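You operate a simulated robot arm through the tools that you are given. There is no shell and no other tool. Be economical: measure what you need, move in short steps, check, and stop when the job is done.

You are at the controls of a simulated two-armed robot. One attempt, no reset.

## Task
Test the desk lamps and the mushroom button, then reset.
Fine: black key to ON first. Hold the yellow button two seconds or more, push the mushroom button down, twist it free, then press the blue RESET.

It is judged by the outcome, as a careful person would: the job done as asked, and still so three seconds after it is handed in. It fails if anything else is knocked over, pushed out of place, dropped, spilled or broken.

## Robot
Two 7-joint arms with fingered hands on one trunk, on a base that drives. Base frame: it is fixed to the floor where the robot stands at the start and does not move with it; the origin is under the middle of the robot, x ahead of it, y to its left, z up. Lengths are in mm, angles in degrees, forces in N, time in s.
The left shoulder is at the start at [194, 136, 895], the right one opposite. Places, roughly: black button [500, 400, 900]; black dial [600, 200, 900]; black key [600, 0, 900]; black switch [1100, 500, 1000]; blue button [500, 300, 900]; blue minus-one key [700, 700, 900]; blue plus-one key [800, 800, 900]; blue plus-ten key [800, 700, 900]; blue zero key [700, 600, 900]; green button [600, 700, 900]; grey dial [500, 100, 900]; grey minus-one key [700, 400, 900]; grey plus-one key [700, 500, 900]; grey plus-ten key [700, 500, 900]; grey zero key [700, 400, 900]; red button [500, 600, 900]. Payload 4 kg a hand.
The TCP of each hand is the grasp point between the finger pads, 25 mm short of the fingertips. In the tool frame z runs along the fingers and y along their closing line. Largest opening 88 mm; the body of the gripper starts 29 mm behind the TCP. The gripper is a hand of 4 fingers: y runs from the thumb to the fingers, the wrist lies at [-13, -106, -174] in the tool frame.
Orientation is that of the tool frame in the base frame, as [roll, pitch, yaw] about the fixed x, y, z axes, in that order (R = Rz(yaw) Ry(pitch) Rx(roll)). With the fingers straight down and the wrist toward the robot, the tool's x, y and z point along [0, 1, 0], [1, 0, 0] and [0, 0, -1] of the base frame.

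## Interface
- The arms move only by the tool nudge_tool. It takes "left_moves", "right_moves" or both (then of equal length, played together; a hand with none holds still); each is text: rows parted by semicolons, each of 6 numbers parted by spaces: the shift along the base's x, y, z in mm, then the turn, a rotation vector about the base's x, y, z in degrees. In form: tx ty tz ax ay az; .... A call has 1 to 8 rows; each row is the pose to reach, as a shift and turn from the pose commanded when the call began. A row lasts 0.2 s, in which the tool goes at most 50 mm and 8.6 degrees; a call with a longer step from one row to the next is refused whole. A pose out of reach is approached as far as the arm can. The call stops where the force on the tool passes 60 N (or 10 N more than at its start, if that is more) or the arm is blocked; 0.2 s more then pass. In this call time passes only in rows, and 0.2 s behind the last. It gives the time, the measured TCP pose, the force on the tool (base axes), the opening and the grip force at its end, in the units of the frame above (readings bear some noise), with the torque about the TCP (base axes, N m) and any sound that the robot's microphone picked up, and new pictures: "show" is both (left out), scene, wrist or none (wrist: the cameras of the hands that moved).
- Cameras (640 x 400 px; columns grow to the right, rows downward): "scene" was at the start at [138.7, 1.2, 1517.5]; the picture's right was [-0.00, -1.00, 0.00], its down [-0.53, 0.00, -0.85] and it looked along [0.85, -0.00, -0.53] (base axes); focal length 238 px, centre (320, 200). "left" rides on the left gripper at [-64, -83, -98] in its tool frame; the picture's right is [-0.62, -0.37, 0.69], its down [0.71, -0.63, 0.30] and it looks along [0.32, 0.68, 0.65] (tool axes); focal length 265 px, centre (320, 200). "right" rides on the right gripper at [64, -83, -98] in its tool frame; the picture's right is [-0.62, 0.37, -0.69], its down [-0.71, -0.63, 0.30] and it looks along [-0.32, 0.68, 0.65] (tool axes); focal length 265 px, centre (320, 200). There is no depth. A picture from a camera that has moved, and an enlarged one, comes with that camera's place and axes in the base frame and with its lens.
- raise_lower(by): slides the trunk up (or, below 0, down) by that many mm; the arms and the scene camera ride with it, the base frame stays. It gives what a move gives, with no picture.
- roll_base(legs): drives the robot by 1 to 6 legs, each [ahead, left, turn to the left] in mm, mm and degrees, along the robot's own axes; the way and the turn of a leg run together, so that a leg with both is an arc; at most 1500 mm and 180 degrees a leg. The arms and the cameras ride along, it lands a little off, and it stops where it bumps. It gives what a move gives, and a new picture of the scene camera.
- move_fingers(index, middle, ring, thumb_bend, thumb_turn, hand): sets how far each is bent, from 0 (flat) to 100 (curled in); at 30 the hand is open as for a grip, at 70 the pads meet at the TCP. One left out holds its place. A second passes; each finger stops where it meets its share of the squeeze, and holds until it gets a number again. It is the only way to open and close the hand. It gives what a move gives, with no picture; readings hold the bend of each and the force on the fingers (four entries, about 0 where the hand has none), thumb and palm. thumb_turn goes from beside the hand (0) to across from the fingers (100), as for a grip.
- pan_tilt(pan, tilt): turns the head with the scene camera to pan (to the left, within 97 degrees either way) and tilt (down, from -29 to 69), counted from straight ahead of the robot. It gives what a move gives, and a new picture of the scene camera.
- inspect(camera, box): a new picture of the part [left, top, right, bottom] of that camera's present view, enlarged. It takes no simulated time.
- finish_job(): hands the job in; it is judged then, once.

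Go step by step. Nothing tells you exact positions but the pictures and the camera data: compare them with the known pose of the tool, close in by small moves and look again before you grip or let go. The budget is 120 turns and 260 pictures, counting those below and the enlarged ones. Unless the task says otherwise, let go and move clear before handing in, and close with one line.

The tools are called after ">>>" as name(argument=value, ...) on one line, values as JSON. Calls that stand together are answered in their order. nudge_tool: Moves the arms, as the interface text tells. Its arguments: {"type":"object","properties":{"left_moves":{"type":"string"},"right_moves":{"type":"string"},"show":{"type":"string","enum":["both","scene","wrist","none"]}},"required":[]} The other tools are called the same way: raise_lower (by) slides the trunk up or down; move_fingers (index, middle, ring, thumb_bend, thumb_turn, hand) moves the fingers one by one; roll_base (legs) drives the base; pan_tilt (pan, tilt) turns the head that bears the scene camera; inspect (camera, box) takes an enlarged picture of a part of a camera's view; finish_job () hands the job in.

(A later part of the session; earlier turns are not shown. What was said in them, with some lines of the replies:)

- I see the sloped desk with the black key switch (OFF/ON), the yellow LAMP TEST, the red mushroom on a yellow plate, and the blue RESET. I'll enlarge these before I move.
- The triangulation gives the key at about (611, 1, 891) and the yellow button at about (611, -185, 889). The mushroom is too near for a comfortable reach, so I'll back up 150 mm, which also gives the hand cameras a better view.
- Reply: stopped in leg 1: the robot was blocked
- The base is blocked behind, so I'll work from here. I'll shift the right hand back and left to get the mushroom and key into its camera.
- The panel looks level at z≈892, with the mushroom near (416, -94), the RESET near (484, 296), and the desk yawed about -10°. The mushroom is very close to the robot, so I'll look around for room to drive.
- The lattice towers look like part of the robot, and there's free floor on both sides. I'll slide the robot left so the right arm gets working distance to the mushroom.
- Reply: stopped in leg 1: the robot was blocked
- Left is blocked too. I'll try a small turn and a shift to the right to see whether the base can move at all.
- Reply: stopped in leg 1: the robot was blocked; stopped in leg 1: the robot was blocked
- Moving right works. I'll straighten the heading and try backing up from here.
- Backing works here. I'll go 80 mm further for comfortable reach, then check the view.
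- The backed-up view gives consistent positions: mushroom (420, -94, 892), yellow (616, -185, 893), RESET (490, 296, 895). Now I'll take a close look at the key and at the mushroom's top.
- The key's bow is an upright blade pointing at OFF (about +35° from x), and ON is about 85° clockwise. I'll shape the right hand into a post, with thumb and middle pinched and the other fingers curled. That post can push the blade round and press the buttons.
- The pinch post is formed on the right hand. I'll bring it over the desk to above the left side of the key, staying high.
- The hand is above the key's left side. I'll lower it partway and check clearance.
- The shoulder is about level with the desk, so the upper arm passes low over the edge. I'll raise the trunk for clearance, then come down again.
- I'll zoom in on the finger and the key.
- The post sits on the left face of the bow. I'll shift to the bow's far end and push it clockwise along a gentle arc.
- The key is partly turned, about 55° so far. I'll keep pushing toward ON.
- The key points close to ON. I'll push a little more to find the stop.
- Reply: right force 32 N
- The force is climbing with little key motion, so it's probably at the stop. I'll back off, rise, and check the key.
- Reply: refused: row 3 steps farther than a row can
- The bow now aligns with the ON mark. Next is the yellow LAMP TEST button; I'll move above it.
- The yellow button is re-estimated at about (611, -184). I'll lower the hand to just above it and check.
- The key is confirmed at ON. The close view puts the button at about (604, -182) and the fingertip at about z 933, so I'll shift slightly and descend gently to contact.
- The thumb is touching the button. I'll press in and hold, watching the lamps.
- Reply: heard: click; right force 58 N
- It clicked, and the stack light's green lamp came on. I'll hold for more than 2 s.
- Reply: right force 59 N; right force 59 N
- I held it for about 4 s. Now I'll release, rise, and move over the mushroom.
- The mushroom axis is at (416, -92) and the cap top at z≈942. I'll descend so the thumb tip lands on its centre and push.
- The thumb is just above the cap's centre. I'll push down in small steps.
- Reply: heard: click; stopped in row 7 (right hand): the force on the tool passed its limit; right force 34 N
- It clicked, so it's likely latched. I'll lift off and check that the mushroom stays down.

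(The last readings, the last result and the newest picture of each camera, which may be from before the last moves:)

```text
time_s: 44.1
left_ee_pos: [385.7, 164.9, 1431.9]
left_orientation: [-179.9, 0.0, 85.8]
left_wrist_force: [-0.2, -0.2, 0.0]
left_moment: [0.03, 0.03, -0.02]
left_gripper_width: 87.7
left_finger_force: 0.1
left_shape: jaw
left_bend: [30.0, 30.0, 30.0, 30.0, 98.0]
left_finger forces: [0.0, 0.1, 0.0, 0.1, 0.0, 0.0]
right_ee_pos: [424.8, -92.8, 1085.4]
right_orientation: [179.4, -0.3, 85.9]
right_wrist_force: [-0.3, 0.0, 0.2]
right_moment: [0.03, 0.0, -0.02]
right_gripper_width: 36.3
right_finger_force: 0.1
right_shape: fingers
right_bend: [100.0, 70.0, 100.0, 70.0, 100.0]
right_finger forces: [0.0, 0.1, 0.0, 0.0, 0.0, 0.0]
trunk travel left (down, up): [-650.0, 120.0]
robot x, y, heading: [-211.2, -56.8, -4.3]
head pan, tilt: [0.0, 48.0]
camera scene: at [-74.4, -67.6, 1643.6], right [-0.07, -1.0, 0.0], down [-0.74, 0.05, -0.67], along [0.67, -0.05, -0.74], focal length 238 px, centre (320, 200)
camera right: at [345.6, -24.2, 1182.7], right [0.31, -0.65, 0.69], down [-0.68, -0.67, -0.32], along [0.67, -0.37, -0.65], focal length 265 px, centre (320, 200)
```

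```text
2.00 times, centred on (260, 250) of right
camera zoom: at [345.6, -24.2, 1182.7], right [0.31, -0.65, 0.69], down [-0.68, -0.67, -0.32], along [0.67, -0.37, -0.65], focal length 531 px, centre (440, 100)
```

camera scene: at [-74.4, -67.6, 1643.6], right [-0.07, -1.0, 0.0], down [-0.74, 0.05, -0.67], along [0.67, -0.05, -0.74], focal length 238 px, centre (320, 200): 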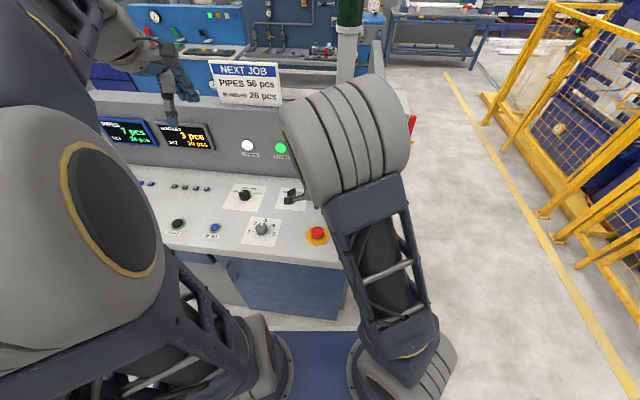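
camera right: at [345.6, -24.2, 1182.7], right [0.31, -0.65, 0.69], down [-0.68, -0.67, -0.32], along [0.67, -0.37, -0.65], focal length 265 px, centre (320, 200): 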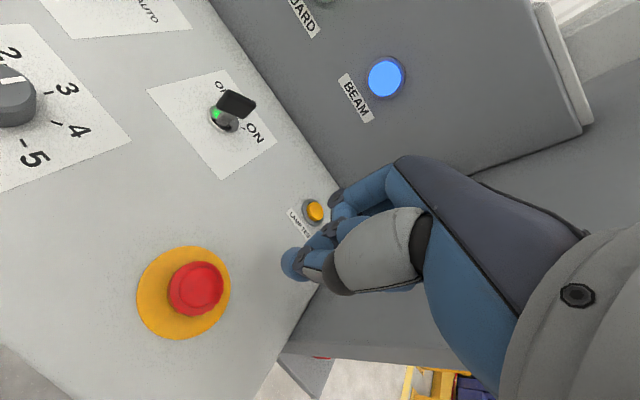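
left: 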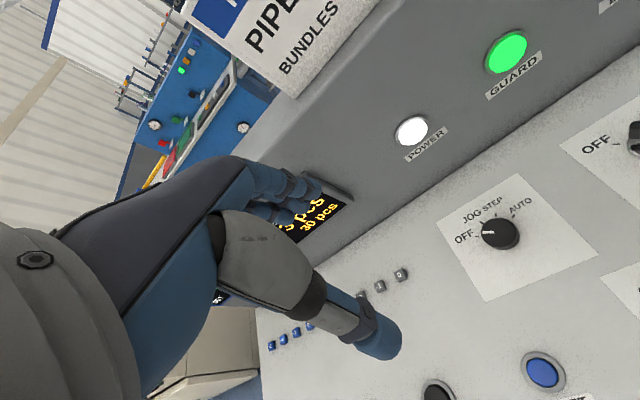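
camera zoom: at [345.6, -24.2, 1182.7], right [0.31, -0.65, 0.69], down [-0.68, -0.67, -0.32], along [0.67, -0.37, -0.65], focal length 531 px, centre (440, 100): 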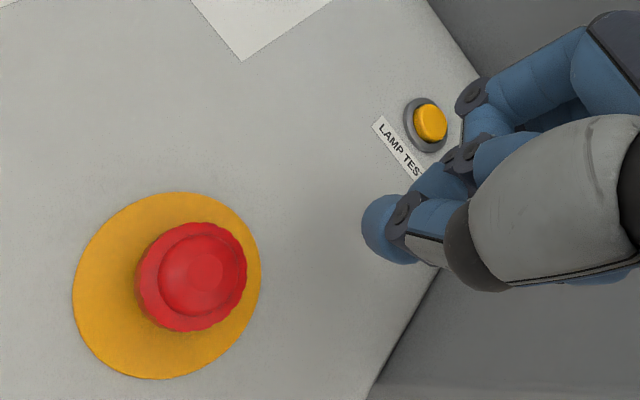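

The cap is lower now and stays latched. I'll open the hand for a grip, and pre-rotate it counter-clockwise above the mushroom so there's room for a clockwise twist.

>>> move_fingers(hand="right", thumb_bend=30, index=30, middle=30, ring=30, thumb_turn=100)

>>> nudge_tool(right_moves="-3 0 0 0 0 8; -6 0 0 0 0 16; -9 0 0 0 0 24; -9 0 0 0 0 32; -9 0 0 0 0 40; -9 0 0 0 0 45", show="both")

```text
time_s: 45.1
left_ee_pos: [384.8, 164.4, 1434.1]
left_orientation: [-179.9, 0.0, 85.8]
left_wrist_force: [0.2, -0.9, -0.6]
left_moment: [0.02, 0.0, 0.0]
left_gripper_width: 88.1
left_finger_force: 0.1
left_shape: jaw
left_bend: [30.0, 30.0, 30.0, 30.0, 98.0]
left_finger forces: [0.0, 0.0, 0.0, 0.0, 0.0, 0.0]
right_ee_pos: [424.6, -93.1, 1086.0]
right_orientation: [179.3, -0.4, 85.8]
right_wrist_force: [-0.3, 0.7, -0.3]
right_moment: [-0.02, -0.03, 0.01]
right_gripper_width: 84.3
right_finger_force: 0.1
right_shape: fingers
right_bend: [30.0, 30.0, 30.0, 30.0, 98.0]
right_finger forces: [0.1, 0.0, 0.0, 0.0, 0.1, 0.0]
trunk travel left (down, up): [-650.0, 120.0]
robot x, y, heading: [-213.6, -57.5, -4.1]
head pan, tilt: [0.0, 48.0]
```

```text
time_s: 46.5
left_ee_pos: [384.9, 165.2, 1433.8]
left_orientation: [-180.0, 0.1, 85.8]
left_wrist_force: [-0.2, -0.6, -0.5]
left_moment: [-0.02, -0.01, -0.02]
left_gripper_width: 88.0
left_finger_force: 0.0
left_shape: jaw
left_bend: [30.0, 30.0, 30.0, 30.0, 98.0]
left_finger forces: [0.1, 0.1, 0.0, 0.1, 0.1, 0.0]
right_ee_pos: [416.0, -93.4, 1086.0]
right_orientation: [179.3, -0.3, 130.9]
right_wrist_force: [-0.6, 0.0, -0.3]
right_moment: [0.03, -0.01, -0.02]
right_gripper_width: 84.4
right_finger_force: 0.1
right_shape: fingers
right_bend: [30.0, 30.0, 30.0, 30.0, 98.0]
right_finger forces: [0.1, 0.1, 0.0, 0.0, 0.1, 0.1]
trunk travel left (down, up): [-650.0, 120.0]
robot x, y, heading: [-215.4, -61.0, -4.0]
head pan, tilt: [0.0, 48.0]
camera scene: at [-74.8, -67.4, 1643.7], right [-0.07, -1.0, 0.0], down [-0.74, 0.05, -0.67], along [0.67, -0.05, -0.74], focal length 238 px, centre (320, 200)
camera right: at [310.4, -101.2, 1183.2], right [0.68, -0.24, 0.69], down [-0.01, -0.95, -0.32], along [0.73, 0.21, -0.65], focal length 265 px, centre (320, 200)
```

scene: 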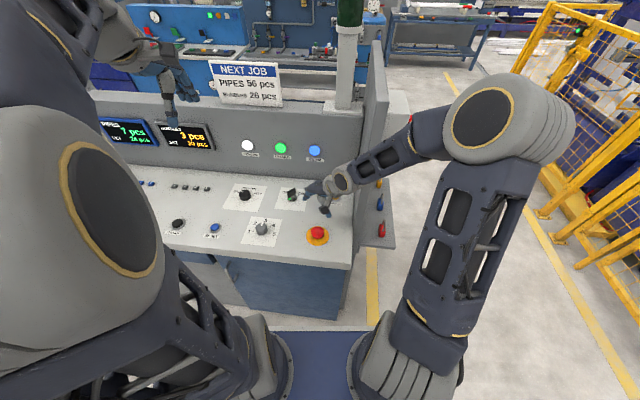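
right: 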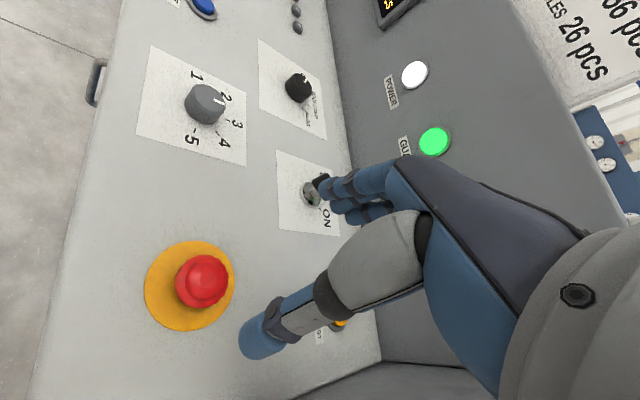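

The mushroom axis reads (414, -94). I'll descend with the open hand around the cap.

>>> nudge_tool(right_moves="-2 -1 -45 0 0 0; -2 -1 -90 0 0 0; -2 -1 -115 0 0 0; -2 -1 -130 0 0 0", show="both")

>>> inspect(camera="right", box=[180, 150, 440, 370])

>>> inspect(camera="scene", box=[270, 160, 400, 260])

```text
time_s: 47.5
left_ee_pos: [384.6, 165.0, 1433.3]
left_orientation: [-179.9, 0.0, 85.8]
left_wrist_force: [-0.6, -1.4, -0.1]
left_moment: [0.0, -0.03, 0.02]
left_gripper_width: 88.1
left_finger_force: 0.1
left_shape: jaw
left_bend: [30.0, 30.0, 30.0, 30.0, 98.0]
left_finger forces: [0.0, 0.1, 0.0, 0.0, 0.0, 0.1]
right_ee_pos: [413.5, -93.9, 956.7]
right_orientation: [179.4, -0.4, 130.8]
right_wrist_force: [0.4, -1.0, -0.5]
right_moment: [-0.02, -0.01, -0.02]
right_gripper_width: 84.3
right_finger_force: 0.0
right_shape: fingers
right_bend: [30.0, 30.0, 30.0, 30.0, 98.0]
right_finger forces: [0.0, 0.0, 0.0, 0.0, 0.1, 0.0]
trunk travel left (down, up): [-650.0, 120.0]
robot x, y, heading: [-212.9, -59.5, -4.1]
head pan, tilt: [0.0, 48.0]
camera scene: at [-74.8, -67.7, 1643.7], right [-0.07, -1.0, 0.0], down [-0.74, 0.05, -0.67], along [0.67, -0.05, -0.74], focal length 238 px, centre (320, 200)
camera right: at [308.7, -101.8, 1052.4], right [0.68, -0.24, 0.69], down [-0.01, -0.95, -0.32], along [0.73, 0.21, -0.65], focal length 265 px, centre (320, 200)
```

scene: 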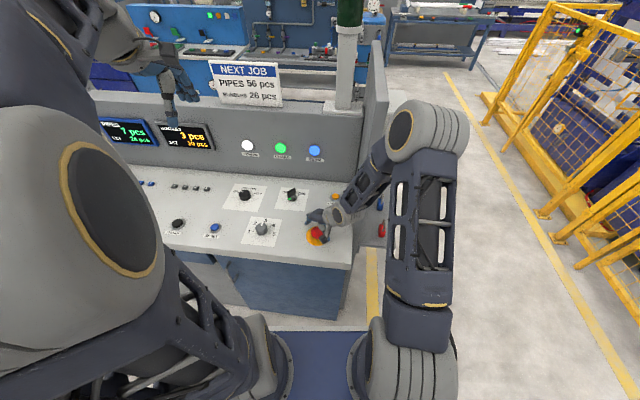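
right: 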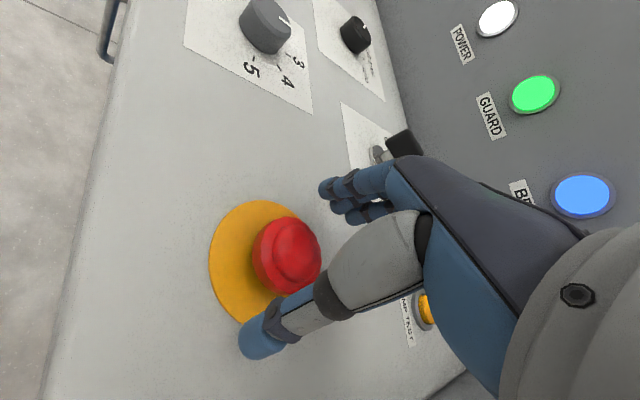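

```text
1.82 times, centred on (310, 260) of right
camera zoom: at [308.7, -101.8, 1052.4], right [0.68, -0.24, 0.69], down [-0.01, -0.95, -0.32], along [0.73, 0.21, -0.65], focal length 483 px, centre (338, 91)
```

zoom: 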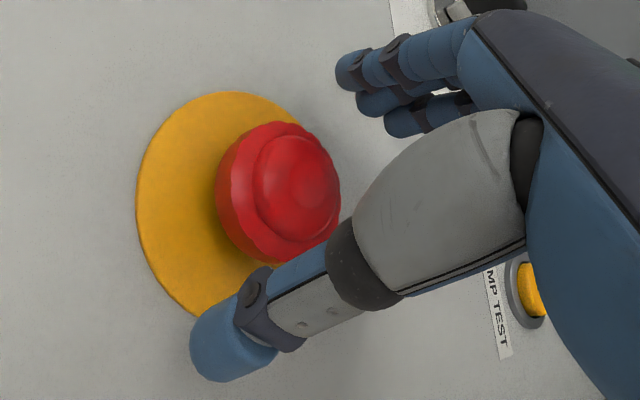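

```text
4.00 times, centred on (335, 210) of scene
camera zoom: at [-74.8, -67.7, 1643.7], right [-0.07, -1.0, 0.0], down [-0.74, 0.05, -0.67], along [0.67, -0.05, -0.74], focal length 951 px, centre (260, 160)
```

zoom: 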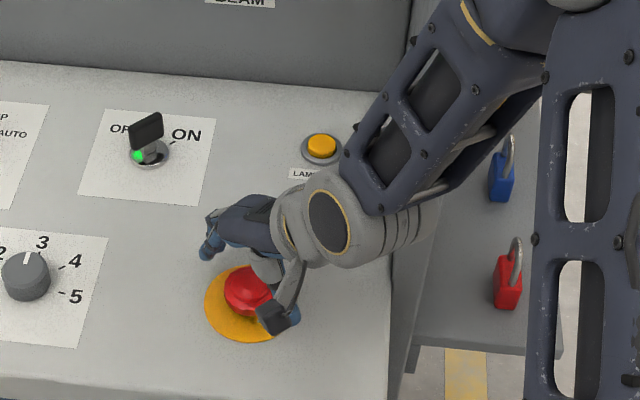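

There's clearance around the cap. I'll go down the last 27 mm.

>>> nudge_tool(right_moves="0 0 -10 0 0 0; 0 0 -20 0 0 0; 0 0 -27 0 0 0", show="wrist")

>>> inspect(camera="scene", box=[270, 160, 400, 260])

```text
time_s: 48.3
left_ee_pos: [385.6, 165.6, 1433.8]
left_orientation: [-180.0, -0.1, 85.7]
left_wrist_force: [-0.7, -0.2, 0.6]
left_moment: [0.01, 0.0, -0.04]
left_gripper_width: 87.9
left_finger_force: 0.0
left_shape: jaw
left_bend: [30.0, 30.0, 30.0, 30.0, 98.0]
left_finger forces: [0.1, 0.1, 0.0, 0.0, 0.0, 0.0]
right_ee_pos: [412.9, -94.2, 929.4]
right_orientation: [179.3, -0.3, 130.7]
right_wrist_force: [0.8, -0.2, 0.0]
right_moment: [-0.01, 0.03, 0.0]
right_gripper_width: 84.5
right_finger_force: 0.1
right_shape: fingers
right_bend: [30.0, 30.0, 30.0, 30.0, 98.0]
right_finger forces: [0.0, 0.0, 0.0, 0.0, 0.0, 0.1]
trunk travel left (down, up): [-650.0, 120.0]
robot x, y, heading: [-212.9, -59.4, -4.1]
head pan, tilt: [0.0, 48.0]
camera right: at [308.6, -101.9, 1026.0], right [0.68, -0.24, 0.69], down [-0.01, -0.95, -0.32], along [0.73, 0.21, -0.65], focal length 265 px, centre (320, 200)
```

right: 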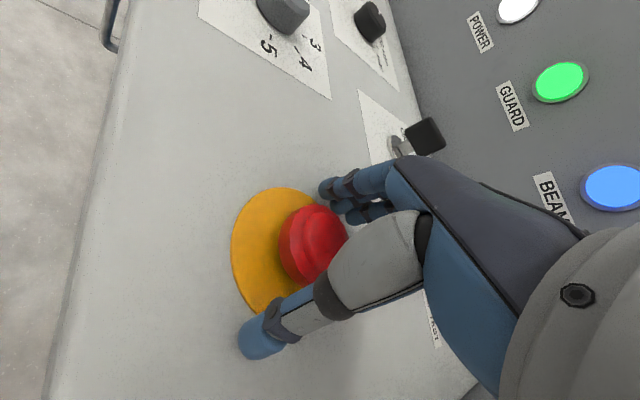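

```text
4.00 times, centred on (335, 210) of scene
camera zoom: at [-74.7, -67.7, 1643.7], right [-0.07, -1.0, 0.0], down [-0.74, 0.05, -0.67], along [0.67, -0.05, -0.74], focal length 951 px, centre (260, 160)
```

zoom: 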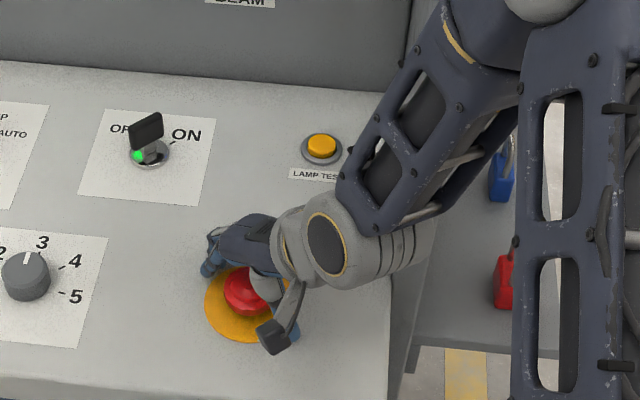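

The hand straddles the cap. I'll close on it.

>>> move_fingers(hand="right", thumb_bend=65, index=65, middle=65, ring=65)

>>> inspect(camera="right", box=[180, 150, 440, 370])

```text
time_s: 49.3
left_ee_pos: [385.3, 166.7, 1433.9]
left_orientation: [-179.8, 0.1, 85.8]
left_wrist_force: [-0.2, -0.6, -1.1]
left_moment: [0.0, -0.01, 0.01]
left_gripper_width: 88.2
left_finger_force: 0.1
left_shape: jaw
left_bend: [30.0, 30.0, 30.0, 30.0, 98.0]
left_finger forces: [0.0, 0.0, 0.1, 0.1, 0.0, 0.0]
right_ee_pos: [414.6, -91.8, 930.2]
right_orientation: [179.2, -0.4, 130.9]
right_wrist_force: [9.2, 6.8, 2.3]
right_moment: [0.16, -0.25, 0.04]
right_gripper_width: 38.0
right_finger_force: 16.6
right_shape: fingers
right_bend: [50.0, 55.0, 60.0, 55.0, 100.0]
right_finger forces: [9.1, 10.7, 3.4, 0.0, 10.0, 0.0]
trunk travel left (down, up): [-650.0, 120.0]
robot x, y, heading: [-211.9, -59.5, -4.2]
head pan, tilt: [0.0, 48.0]
```

```text
1.82 times, centred on (310, 260) of right
camera zoom: at [309.2, -101.4, 1026.3], right [0.68, -0.24, 0.69], down [-0.01, -0.95, -0.32], along [0.73, 0.21, -0.65], focal length 483 px, centre (338, 91)
```

zoom: 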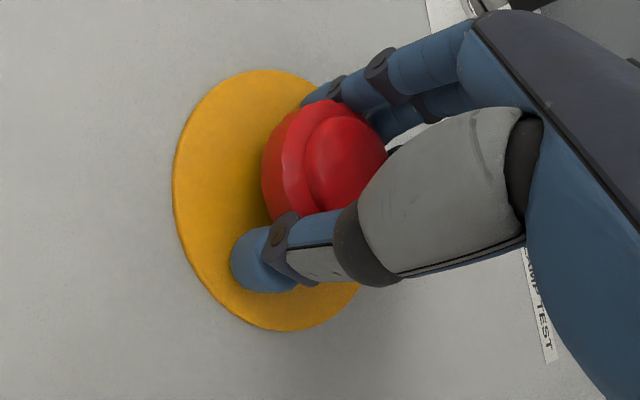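

The grip is good on all sides. I'll twist clockwise.

>>> nudge_tool(right_moves="0 0 0 0 0 -6; 0 0 0 0 0 -12; 0 0 0 0 0 -18; 0 0 0 0 0 -24; 0 0 0 0 0 -30; 0 0 0 0 0 -36; 0 0 0 0 0 -42; 0 0 0 0 0 -48", show="both")

>>> inspect(camera="right", box=[180, 150, 440, 370])

```text
time_s: 51.1
left_ee_pos: [384.4, 165.9, 1433.0]
left_orientation: [-179.8, 0.0, 85.8]
left_wrist_force: [0.5, -0.3, 0.2]
left_moment: [0.01, -0.01, 0.02]
left_gripper_width: 88.1
left_finger_force: 0.0
left_shape: jaw
left_bend: [30.0, 30.0, 30.0, 30.0, 98.0]
left_finger forces: [0.0, 0.1, 0.0, 0.0, 0.0, 0.1]
right_ee_pos: [413.5, -94.5, 930.0]
right_orientation: [179.2, -0.3, 82.7]
right_wrist_force: [13.5, 8.9, 8.5]
right_moment: [0.14, -0.19, 0.08]
right_gripper_width: 38.1
right_finger_force: 14.5
right_shape: fingers
right_bend: [47.0, 56.0, 63.0, 57.0, 99.0]
right_finger forces: [12.6, 7.2, 1.4, 0.0, 9.0, 0.0]
trunk travel left (down, up): [-650.0, 120.0]
robot x, y, heading: [-213.5, -55.2, -4.0]
head pan, tilt: [0.0, 48.0]
camera scene: at [-74.4, -67.5, 1643.7], right [-0.07, -1.0, 0.0], down [-0.74, 0.05, -0.67], along [0.67, -0.05, -0.74], focal length 238 px, centre (320, 200)
camera right: at [338.7, -21.2, 1026.5], right [0.28, -0.67, 0.69], down [-0.71, -0.63, -0.32], along [0.65, -0.41, -0.65], focal length 265 px, centre (320, 200)
```

scene: 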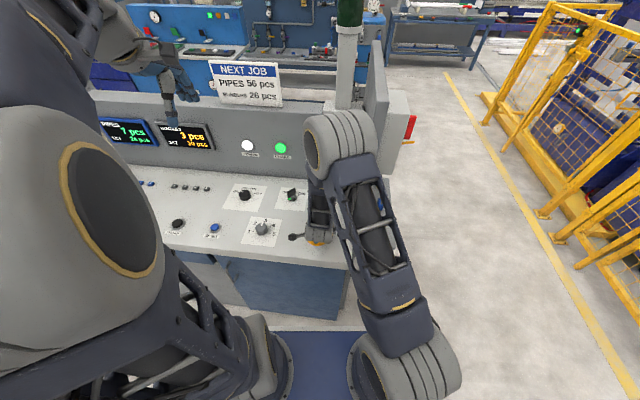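
right: 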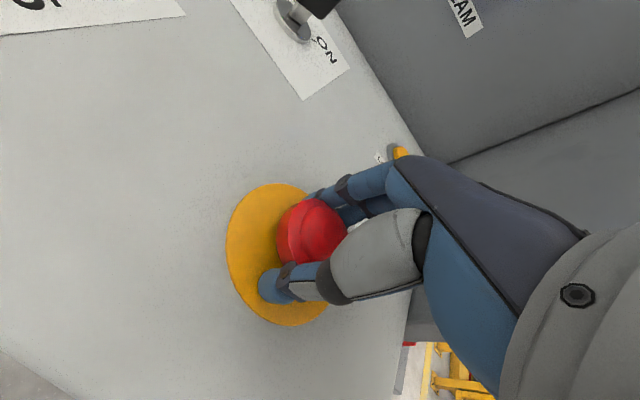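

```text
1.82 times, centred on (310, 260) of right
camera zoom: at [338.7, -21.2, 1026.5], right [0.28, -0.67, 0.69], down [-0.71, -0.63, -0.32], along [0.65, -0.41, -0.65], focal length 483 px, centre (338, 91)
```

zoom: 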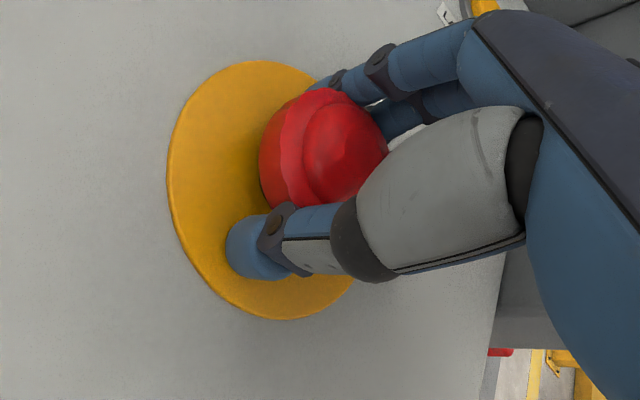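

No click yet. I'll continue the twist.

>>> nudge_tool(right_moves="0 0 0 0 0 -6; 0 0 0 0 0 -12; 0 0 0 0 0 -18; 0 0 0 0 0 -24; 0 0 0 0 0 -30; 0 0 0 0 0 -36; 0 0 0 0 0 -42", show="both")

>>> inspect(camera="right", box=[180, 150, 440, 370])

```text
time_s: 52.7
left_ee_pos: [385.4, 165.6, 1433.0]
left_orientation: [-179.9, 0.1, 85.8]
left_wrist_force: [0.2, 0.4, -0.9]
left_moment: [0.01, -0.01, -0.02]
left_gripper_width: 87.7
left_finger_force: 0.1
left_shape: jaw
left_bend: [30.0, 30.0, 30.0, 30.0, 98.0]
left_finger forces: [0.0, 0.1, 0.0, 0.0, 0.1, 0.1]
right_ee_pos: [413.6, -93.1, 929.8]
right_orientation: [179.2, -0.4, 40.9]
right_wrist_force: [16.2, 6.6, 10.3]
right_moment: [0.03, -0.19, 0.13]
right_gripper_width: 38.1
right_finger_force: 15.5
right_shape: fingers
right_bend: [47.0, 57.0, 64.0, 57.0, 97.0]
right_finger forces: [11.0, 8.3, 0.4, 0.0, 11.6, 0.0]
trunk travel left (down, up): [-650.0, 120.0]
robot x, y, heading: [-209.8, -51.6, -4.3]
head pan, tilt: [0.0, 48.0]
camera scene: at [-74.4, -67.4, 1643.7], right [-0.07, -1.0, 0.0], down [-0.74, 0.05, -0.67], along [0.67, -0.05, -0.74], focal length 238 px, centre (320, 200)
camera right: at [407.3, 11.0, 1026.3], right [-0.24, -0.68, 0.69], down [-0.95, 0.01, -0.32], along [0.21, -0.73, -0.65], focal length 265 px, centre (320, 200)
```

scene: 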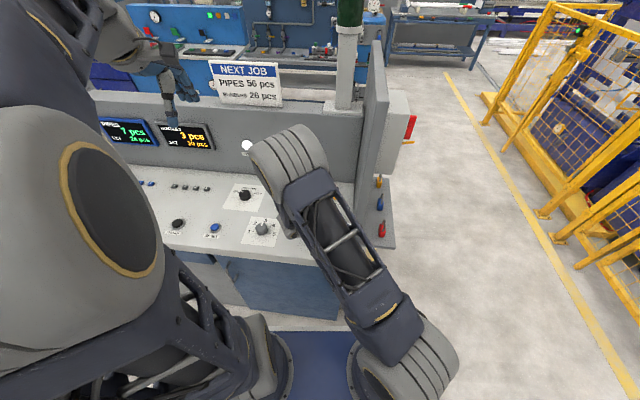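
right: 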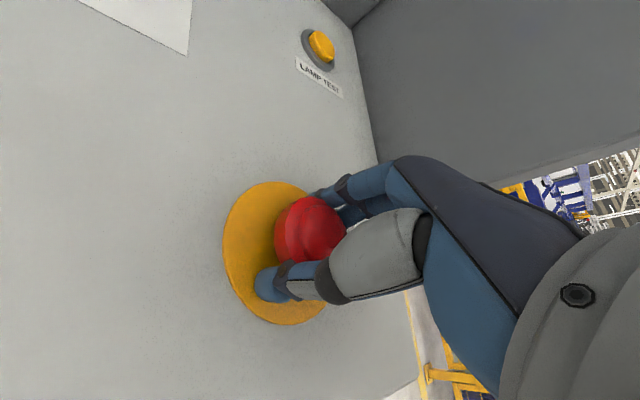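

```text
1.82 times, centred on (310, 260) of right
camera zoom: at [407.3, 11.0, 1026.3], right [-0.24, -0.68, 0.69], down [-0.95, 0.01, -0.32], along [0.21, -0.73, -0.65], focal length 483 px, centre (338, 91)
```

zoom: 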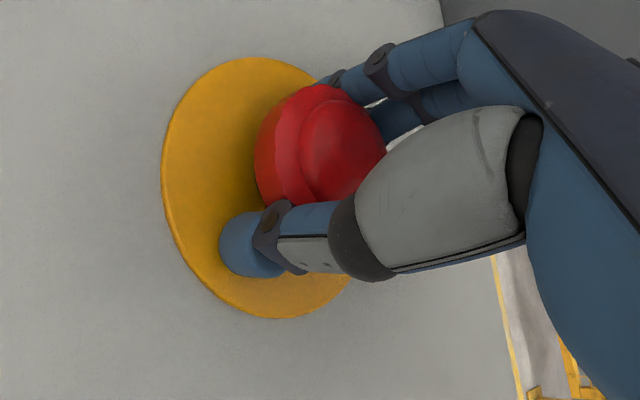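

There was no click. I'll open the fingers and check whether the cap popped up or just slipped.

>>> move_fingers(hand="right", thumb_bend=30, index=30, middle=30, ring=30)

>>> inspect(camera="right", box=[180, 150, 440, 370])

```text
time_s: 53.7
left_ee_pos: [386.2, 164.5, 1434.2]
left_orientation: [-179.9, 0.1, 85.7]
left_wrist_force: [-0.5, 0.3, -0.8]
left_moment: [-0.03, 0.04, 0.01]
left_gripper_width: 87.7
left_finger_force: 0.1
left_shape: jaw
left_bend: [30.0, 30.0, 30.0, 30.0, 98.0]
left_finger forces: [0.1, 0.0, 0.0, 0.0, 0.0, 0.0]
right_ee_pos: [413.1, -94.9, 929.0]
right_orientation: [179.3, -0.3, 40.8]
right_wrist_force: [-0.8, -0.7, 0.0]
right_moment: [-0.02, -0.03, -0.02]
right_gripper_width: 84.2
right_finger_force: 0.1
right_shape: fingers
right_bend: [30.0, 30.0, 30.0, 30.0, 98.0]
right_finger forces: [0.1, 0.0, 0.0, 0.0, 0.0, 0.0]
trunk travel left (down, up): [-650.0, 120.0]
robot x, y, heading: [-214.2, -58.8, -4.2]
head pan, tilt: [0.0, 48.0]
```

```text
1.82 times, centred on (310, 260) of right
camera zoom: at [406.7, 10.6, 1026.0], right [-0.24, -0.68, 0.69], down [-0.95, 0.01, -0.32], along [0.21, -0.73, -0.65], focal length 483 px, centre (338, 91)
```

zoom: 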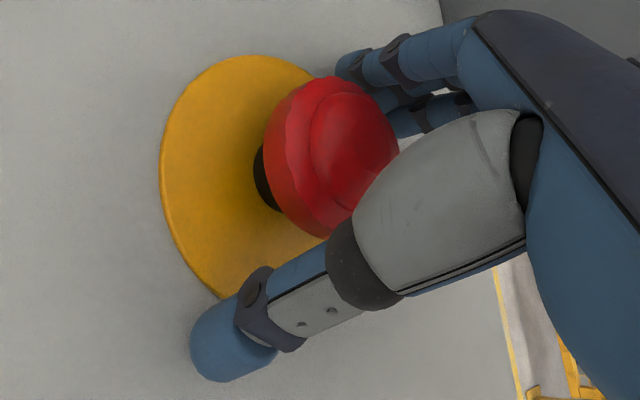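

The black stem shows, so the cap has popped up. I'll rise clear and verify it from above.

>>> nudge_tool(right_moves="0 0 40 0 0 0; 0 0 85 0 0 0; 0 0 130 0 0 8; 0 0 160 0 0 16; 0 0 170 0 0 24; 0 0 170 0 0 32; 0 0 170 0 0 40; 0 0 170 0 0 45", show="both")

>>> inspect(camera="right", box=[100, 150, 420, 350])

```text
time_s: 55.5
left_ee_pos: [385.6, 165.4, 1433.8]
left_orientation: [-179.9, 0.0, 85.9]
left_wrist_force: [0.5, -0.1, -0.1]
left_moment: [0.0, -0.01, -0.03]
left_gripper_width: 87.7
left_finger_force: 0.0
left_shape: jaw
left_bend: [30.0, 30.0, 30.0, 30.0, 98.0]
left_finger forces: [0.0, 0.0, 0.0, 0.0, 0.1, 0.1]
right_ee_pos: [412.5, -94.7, 1099.8]
right_orientation: [179.4, -0.3, 85.9]
right_wrist_force: [0.4, -0.1, -0.3]
right_moment: [0.01, -0.01, 0.0]
right_gripper_width: 84.3
right_finger_force: 0.0
right_shape: fingers
right_bend: [30.0, 30.0, 30.0, 30.0, 98.0]
right_finger forces: [0.1, 0.0, 0.1, 0.0, 0.0, 0.1]
trunk travel left (down, up): [-650.0, 120.0]
robot x, y, heading: [-211.2, -59.3, -4.1]
head pan, tilt: [0.0, 48.0]
camera scene: at [-74.7, -67.6, 1643.7], right [-0.07, -1.0, 0.0], down [-0.74, 0.05, -0.67], along [0.67, -0.05, -0.74], focal length 238 px, centre (320, 200)
camera right: at [333.5, -25.2, 1195.8], right [0.32, -0.65, 0.69], down [-0.68, -0.67, -0.32], along [0.67, -0.37, -0.65], focal length 265 px, centre (320, 200)
```

scene: 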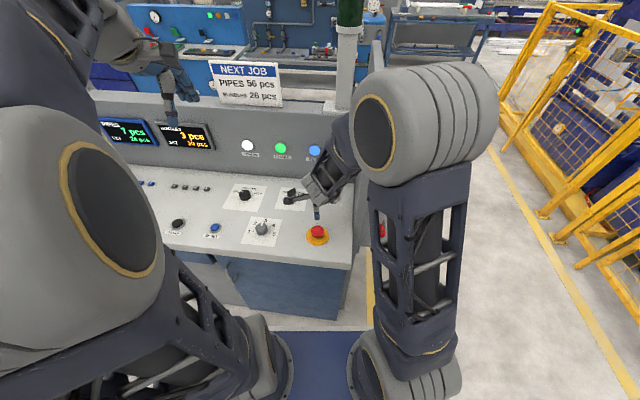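
right: 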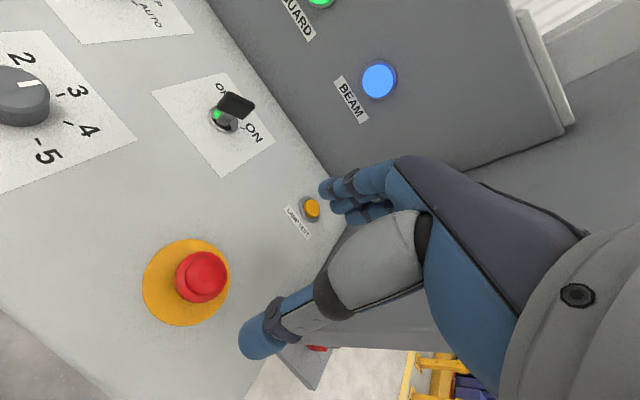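

```text
2.00 times, centred on (260, 250) of right
camera zoom: at [333.5, -25.2, 1195.8], right [0.32, -0.65, 0.69], down [-0.68, -0.67, -0.32], along [0.67, -0.37, -0.65], focal length 531 px, centre (440, 100)
```

zoom: 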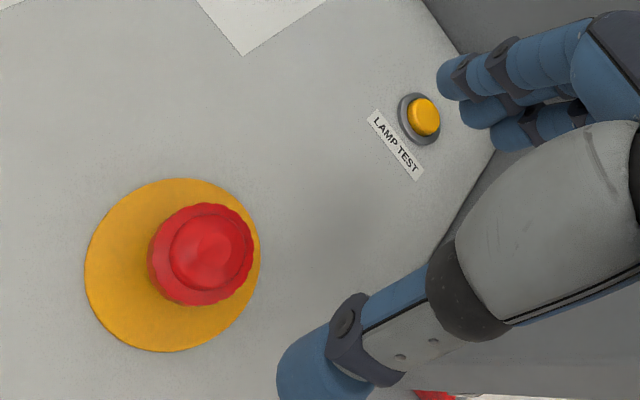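

The mushroom is released. For the blue RESET I'll shape the left hand into the same post and bring it over.

>>> move_fingers(hand="left", index=100, ring=100, middle=70, thumb_bend=70, thumb_turn=100)

>>> nudge_tool(left_moves="14 16 -40 0 0 0; 28 32 -80 0 0 0; 42 48 -120 0 0 0; 56 64 -160 0 0 0; 70 80 -200 0 0 0; 84 96 -240 0 0 0; 98 113 -280 0 0 0; 112 130 -320 0 0 0", show="both")

```text
time_s: 56.5
left_ee_pos: [386.1, 165.5, 1433.3]
left_orientation: [-179.9, 0.0, 85.7]
left_wrist_force: [0.8, -0.4, 0.0]
left_moment: [0.02, -0.03, 0.01]
left_gripper_width: 1.9
left_finger_force: 0.0
left_shape: fingers
left_bend: [81.0, 70.0, 100.0, 66.0, 100.0]
left_finger forces: [0.0, 0.0, 0.1, 0.0, 0.0, 0.0]
right_ee_pos: [412.6, -93.1, 1098.5]
right_orientation: [179.3, -0.5, 85.8]
right_wrist_force: [0.7, 0.0, 0.2]
right_moment: [-0.04, 0.02, 0.01]
right_gripper_width: 84.4
right_finger_force: 0.1
right_shape: fingers
right_bend: [30.0, 30.0, 30.0, 30.0, 98.0]
right_finger forces: [0.0, 0.0, 0.1, 0.0, 0.1, 0.0]
trunk travel left (down, up): [-650.0, 120.0]
robot x, y, heading: [-211.5, -56.9, -4.2]
head pan, tilt: [0.0, 48.0]
```

```text
time_s: 58.3
left_ee_pos: [496.6, 294.3, 1112.8]
left_orientation: [-179.9, 0.0, 85.8]
left_wrist_force: [0.0, 0.3, 0.5]
left_moment: [0.03, -0.03, -0.01]
left_gripper_width: 7.6
left_finger_force: 0.0
left_shape: fingers
left_bend: [84.0, 70.0, 100.0, 66.0, 100.0]
left_finger forces: [0.1, 0.0, 0.1, 0.0, 0.0, 0.2]
right_ee_pos: [413.1, -93.8, 1099.3]
right_orientation: [179.3, -0.3, 85.8]
right_wrist_force: [-1.1, -0.4, -0.4]
right_moment: [0.04, 0.02, 0.0]
right_gripper_width: 84.4
right_finger_force: 0.0
right_shape: fingers
right_bend: [30.0, 30.0, 30.0, 30.0, 98.0]
right_finger forces: [0.1, 0.0, 0.1, 0.0, 0.1, 0.0]
trunk travel left (down, up): [-650.0, 120.0]
robot x, y, heading: [-209.5, -57.1, -4.3]
head pan, tilt: [0.0, 48.0]
camera scene: at [-74.9, -68.1, 1643.7], right [-0.07, -1.0, 0.0], down [-0.74, 0.05, -0.67], along [0.67, -0.05, -0.74], focal length 238 px, centre (320, 200)
camera left: at [408.6, 235.9, 1210.9], right [-0.41, -0.59, -0.69], down [-0.58, 0.76, -0.3], along [0.71, 0.27, -0.65], focal length 265 px, centre (320, 200)
```

scene: 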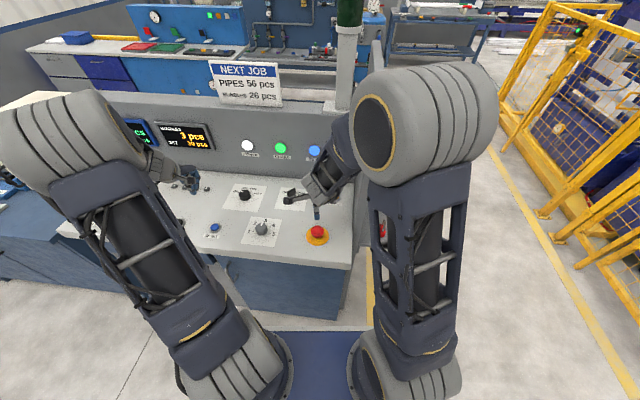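
left: 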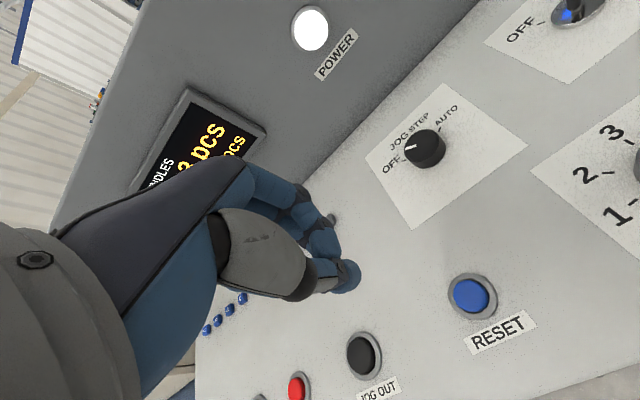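

RESET is at about (481, 291). I'll descend above it.

>>> nudge_tool(left_moves="-4 -1 -45 0 0 0; -9 -3 -90 0 0 0; -9 -3 -130 0 0 0; -9 -3 -153 0 0 0", show="wrist")

>>> inspect(camera="left", box=[280, 200, 440, 330])

```text
time_s: 59.3
left_ee_pos: [488.1, 291.2, 961.0]
left_orientation: [-180.0, 0.0, 85.8]
left_wrist_force: [0.8, -0.6, 0.2]
left_moment: [0.01, -0.01, 0.02]
left_gripper_width: 36.3
left_finger_force: 0.0
left_shape: fingers
left_bend: [100.0, 70.0, 100.0, 70.0, 100.0]
left_finger forces: [0.0, 0.0, 0.0, 0.1, 0.0, 0.1]
right_ee_pos: [414.1, -93.3, 1098.7]
right_orientation: [179.4, -0.5, 85.8]
right_wrist_force: [-0.3, -0.1, 0.5]
right_moment: [0.04, 0.02, 0.01]
right_gripper_width: 84.5
right_finger_force: 0.1
right_shape: fingers
right_bend: [30.0, 30.0, 30.0, 30.0, 98.0]
right_finger forces: [0.0, 0.1, 0.1, 0.0, 0.0, 0.1]
trunk travel left (down, up): [-650.0, 120.0]
robot x, y, heading: [-210.7, -58.7, -4.2]
head pan, tilt: [0.0, 48.0]
camera left: at [399.0, 233.5, 1059.1], right [-0.41, -0.59, -0.69], down [-0.58, 0.76, -0.3], along [0.71, 0.27, -0.65], focal length 265 px, centre (320, 200)
```

left: 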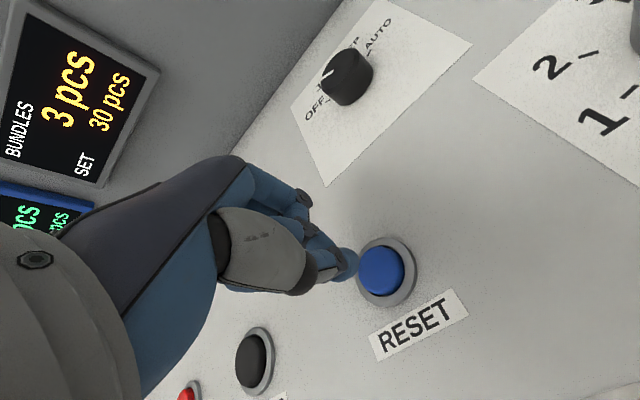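

```text
3.08 times, centred on (360, 265) of left
camera zoom: at [399.0, 233.5, 1059.1], right [-0.41, -0.59, -0.69], down [-0.58, 0.76, -0.3], along [0.71, 0.27, -0.65], focal length 817 px, centre (197, 0)
```

zoom: 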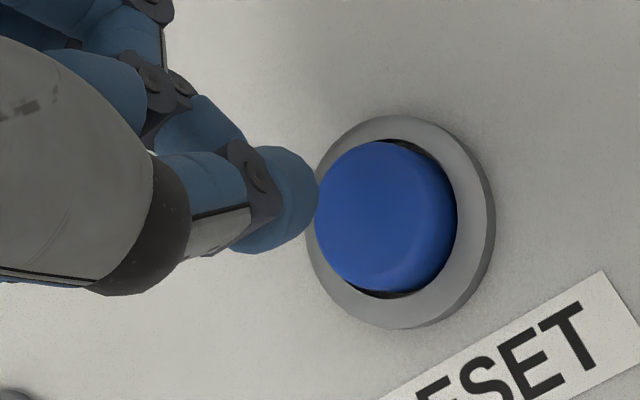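

This mirrors the yellow-button geometry. I'll shift slightly, touch, press until it clicks, and release.

>>> nudge_tool(left_moves="-5 -1 -12 0 0 0; -5 -1 -20 0 0 0; -5 -1 -25 0 0 0; -5 -1 -29 0 0 0; -5 -1 -32 0 0 0; -5 -1 -35 0 0 0; -5 -1 -35 0 0 0", show="both")

```text
time_s: 60.7
left_ee_pos: [487.5, 292.7, 934.8]
left_orientation: [179.3, -0.4, 85.9]
left_wrist_force: [-6.2, -1.5, 31.0]
left_moment: [-0.12, 0.62, 0.02]
left_gripper_width: 37.4
left_finger_force: 15.8
left_shape: fingers
left_bend: [100.0, 70.0, 100.0, 70.0, 100.0]
left_finger forces: [0.0, 0.1, 0.0, 0.0, 31.5, 0.0]
right_ee_pos: [412.5, -94.2, 1098.5]
right_orientation: [179.4, -0.4, 85.8]
right_wrist_force: [0.5, -0.4, -0.1]
right_moment: [-0.02, 0.0, -0.04]
right_gripper_width: 84.3
right_finger_force: 0.1
right_shape: fingers
right_bend: [30.0, 30.0, 30.0, 30.0, 98.0]
right_finger forces: [0.0, 0.1, 0.0, 0.0, 0.0, 0.1]
trunk travel left (down, up): [-650.0, 120.0]
robot x, y, heading: [-207.8, -57.3, -4.4]
head pan, tilt: [0.0, 48.0]
heard: click
stopped in row 7 (left hand): the force on the tool passed its limit (the readings are from after the stop); the commanded pose is now the measured one
camera scene: at [-76.1, -68.2, 1643.7], right [-0.07, -1.0, 0.0], down [-0.74, 0.05, -0.67], along [0.67, -0.05, -0.74], focal length 238 px, centre (320, 200)
camera left: at [397.0, 233.7, 1030.7], right [-0.4, -0.59, -0.7], down [-0.57, 0.76, -0.31], along [0.71, 0.28, -0.64], focal length 265 px, centre (320, 200)
```

scene: 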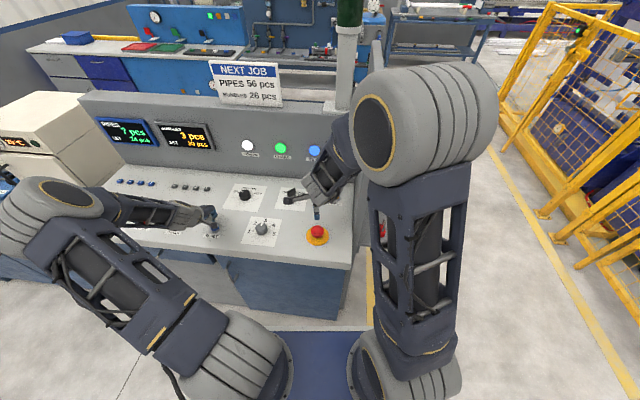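
left: 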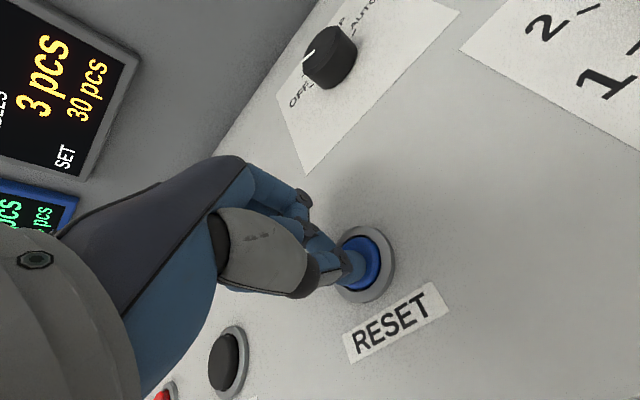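

RESET clicked. I'll lift the left hand clear, back both hands off, and check everything.

>>> nudge_tool(left_moves="0 0 40 0 0 0; 0 0 85 0 0 0; 0 0 130 0 0 0; 0 0 175 0 0 0; -20 0 210 0 0 0; -50 0 240 0 0 0; -80 0 260 0 0 0; -110 0 280 0 0 0", right_moves="0 0 20 0 0 0; 0 0 40 0 0 0; 0 0 60 0 0 0; 0 0 80 0 0 0; -20 0 90 0 0 0; -40 0 100 0 0 0; -70 0 100 0 0 0; -100 0 100 0 0 0", show="both")

>>> inspect(camera="scene", box=[160, 120, 400, 280])

```text
time_s: 62.5
left_ee_pos: [375.6, 292.3, 1210.5]
left_orientation: [179.8, -0.2, 85.8]
left_wrist_force: [-0.2, 0.1, -1.3]
left_moment: [0.01, 0.03, 0.0]
left_gripper_width: 36.1
left_finger_force: 0.1
left_shape: fingers
left_bend: [100.0, 70.0, 100.0, 70.0, 100.0]
left_finger forces: [0.1, 0.0, 0.0, 0.0, 0.0, 0.0]
right_ee_pos: [312.2, -94.1, 1199.9]
right_orientation: [179.3, -0.3, 85.8]
right_wrist_force: [0.3, 0.7, 0.0]
right_moment: [0.0, 0.0, -0.02]
right_gripper_width: 84.6
right_finger_force: 0.0
right_shape: fingers
right_bend: [30.0, 30.0, 30.0, 30.0, 98.0]
right_finger forces: [0.0, 0.1, 0.1, 0.0, 0.0, 0.0]
trunk travel left (down, up): [-650.0, 120.0]
robot x, y, heading: [-210.1, -55.4, -3.6]
head pan, tilt: [0.0, 48.0]
camera scene: at [-74.1, -67.3, 1643.6], right [-0.07, -1.0, 0.0], down [-0.74, 0.05, -0.67], along [0.67, -0.05, -0.74], focal length 238 px, centre (320, 200)
camera right: at [233.5, -25.4, 1296.5], right [0.31, -0.65, 0.69], down [-0.68, -0.66, -0.32], along [0.67, -0.37, -0.65], focal length 265 px, centre (320, 200)
camera left: at [286.7, 233.9, 1308.1], right [-0.41, -0.59, -0.7], down [-0.57, 0.76, -0.3], along [0.71, 0.28, -0.65], focal length 265 px, centre (320, 200)
```

scene: 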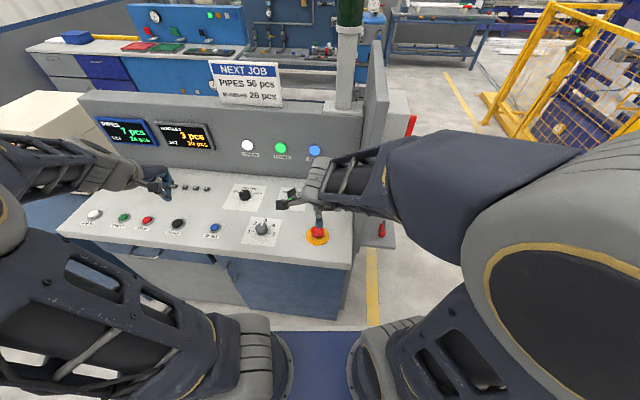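
right: 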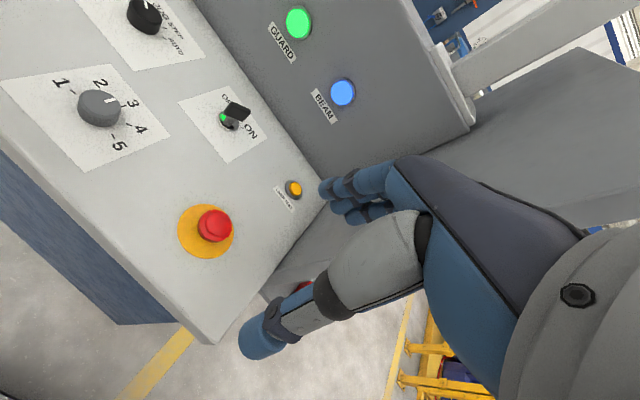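
left: 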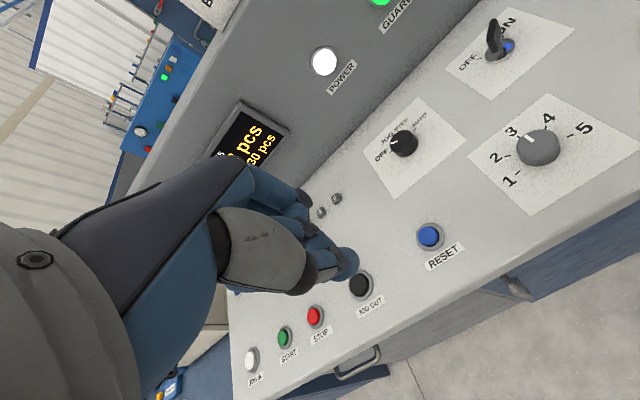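

```text
2.50 times, centred on (280, 200) of scene
camera zoom: at [-74.1, -67.3, 1643.6], right [-0.07, -1.0, 0.0], down [-0.74, 0.05, -0.67], along [0.67, -0.05, -0.74], focal length 595 px, centre (420, 200)
```

zoom: 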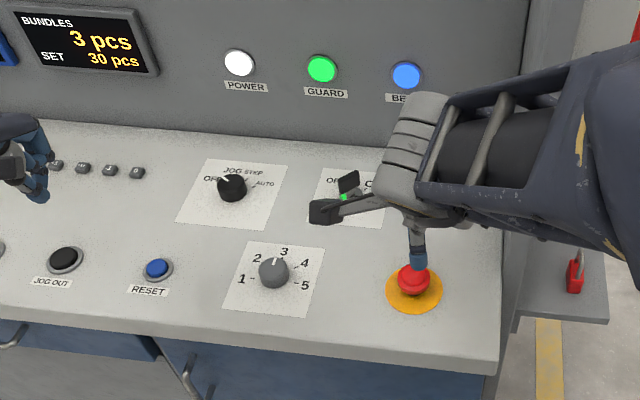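

Everything looks in order. I'll take one look at the stack light to confirm the reset state.

>>> pan_tilt(pan=0, tilt=25)

>>> inspect(camera="right", box=[160, 80, 320, 270])

```text
time_s: 63.4
left_ee_pos: [375.9, 291.8, 1209.7]
left_orientation: [179.5, -0.2, 85.9]
left_wrist_force: [-0.3, -0.7, 0.6]
left_moment: [-0.01, 0.01, -0.05]
left_gripper_width: 36.1
left_finger_force: 0.0
left_shape: fingers
left_bend: [100.0, 70.0, 100.0, 70.0, 100.0]
left_finger forces: [0.0, 0.0, 0.1, 0.0, 0.0, 0.1]
right_ee_pos: [313.7, -94.0, 1200.3]
right_orientation: [179.3, -0.5, 85.7]
right_wrist_force: [-0.2, -0.5, -0.9]
right_moment: [0.01, 0.0, 0.0]
right_gripper_width: 84.2
right_finger_force: 0.0
right_shape: fingers
right_bend: [30.0, 30.0, 30.0, 30.0, 98.0]
right_finger forces: [0.0, 0.0, 0.0, 0.0, 0.1, 0.0]
trunk travel left (down, up): [-650.0, 120.0]
robot x, y, heading: [-213.3, -57.0, -4.1]
head pan, tilt: [0.0, 25.0]
camera scene: at [-61.5, -68.6, 1678.4], right [-0.07, -1.0, 0.0], down [-0.42, 0.03, -0.91], along [0.9, -0.06, -0.42], focal length 238 px, centre (320, 200)
```

scene: 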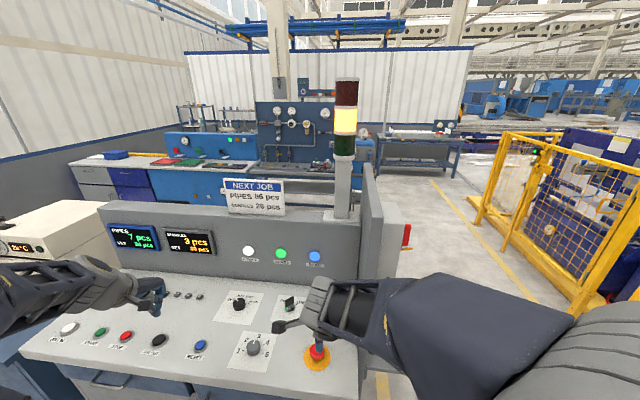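

```text
2.11 times, centred on (240, 175) of right
camera zoom: at [233.5, -25.6, 1296.7], right [0.31, -0.65, 0.69], down [-0.68, -0.66, -0.32], along [0.67, -0.37, -0.65], focal length 559 px, centre (488, 253)
```

zoom: 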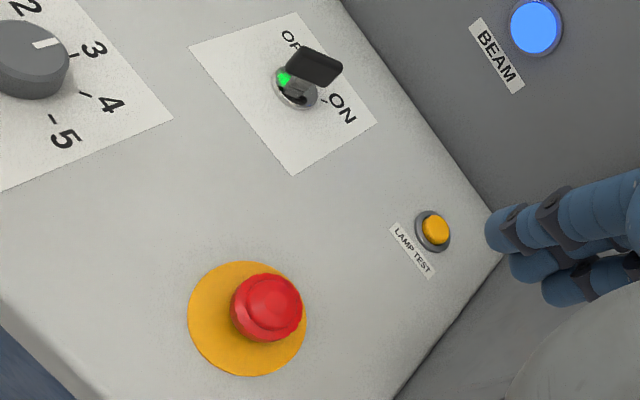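

The stack light is amber with red off, the key is at ON, the mushroom is up, and both hands are clear. I'm handing it in.

>>> finish_job()

```text
The job is handed in.
```

The whole sequence was done in the order you gave and has been handed in: key to ON, LAMP TEST held about 4 s, mushroom button pushed and twisted free, then RESET pressed. At the end the mushroom was up, the key was still at ON, the stack light was amber with red off, and both hands were clear.
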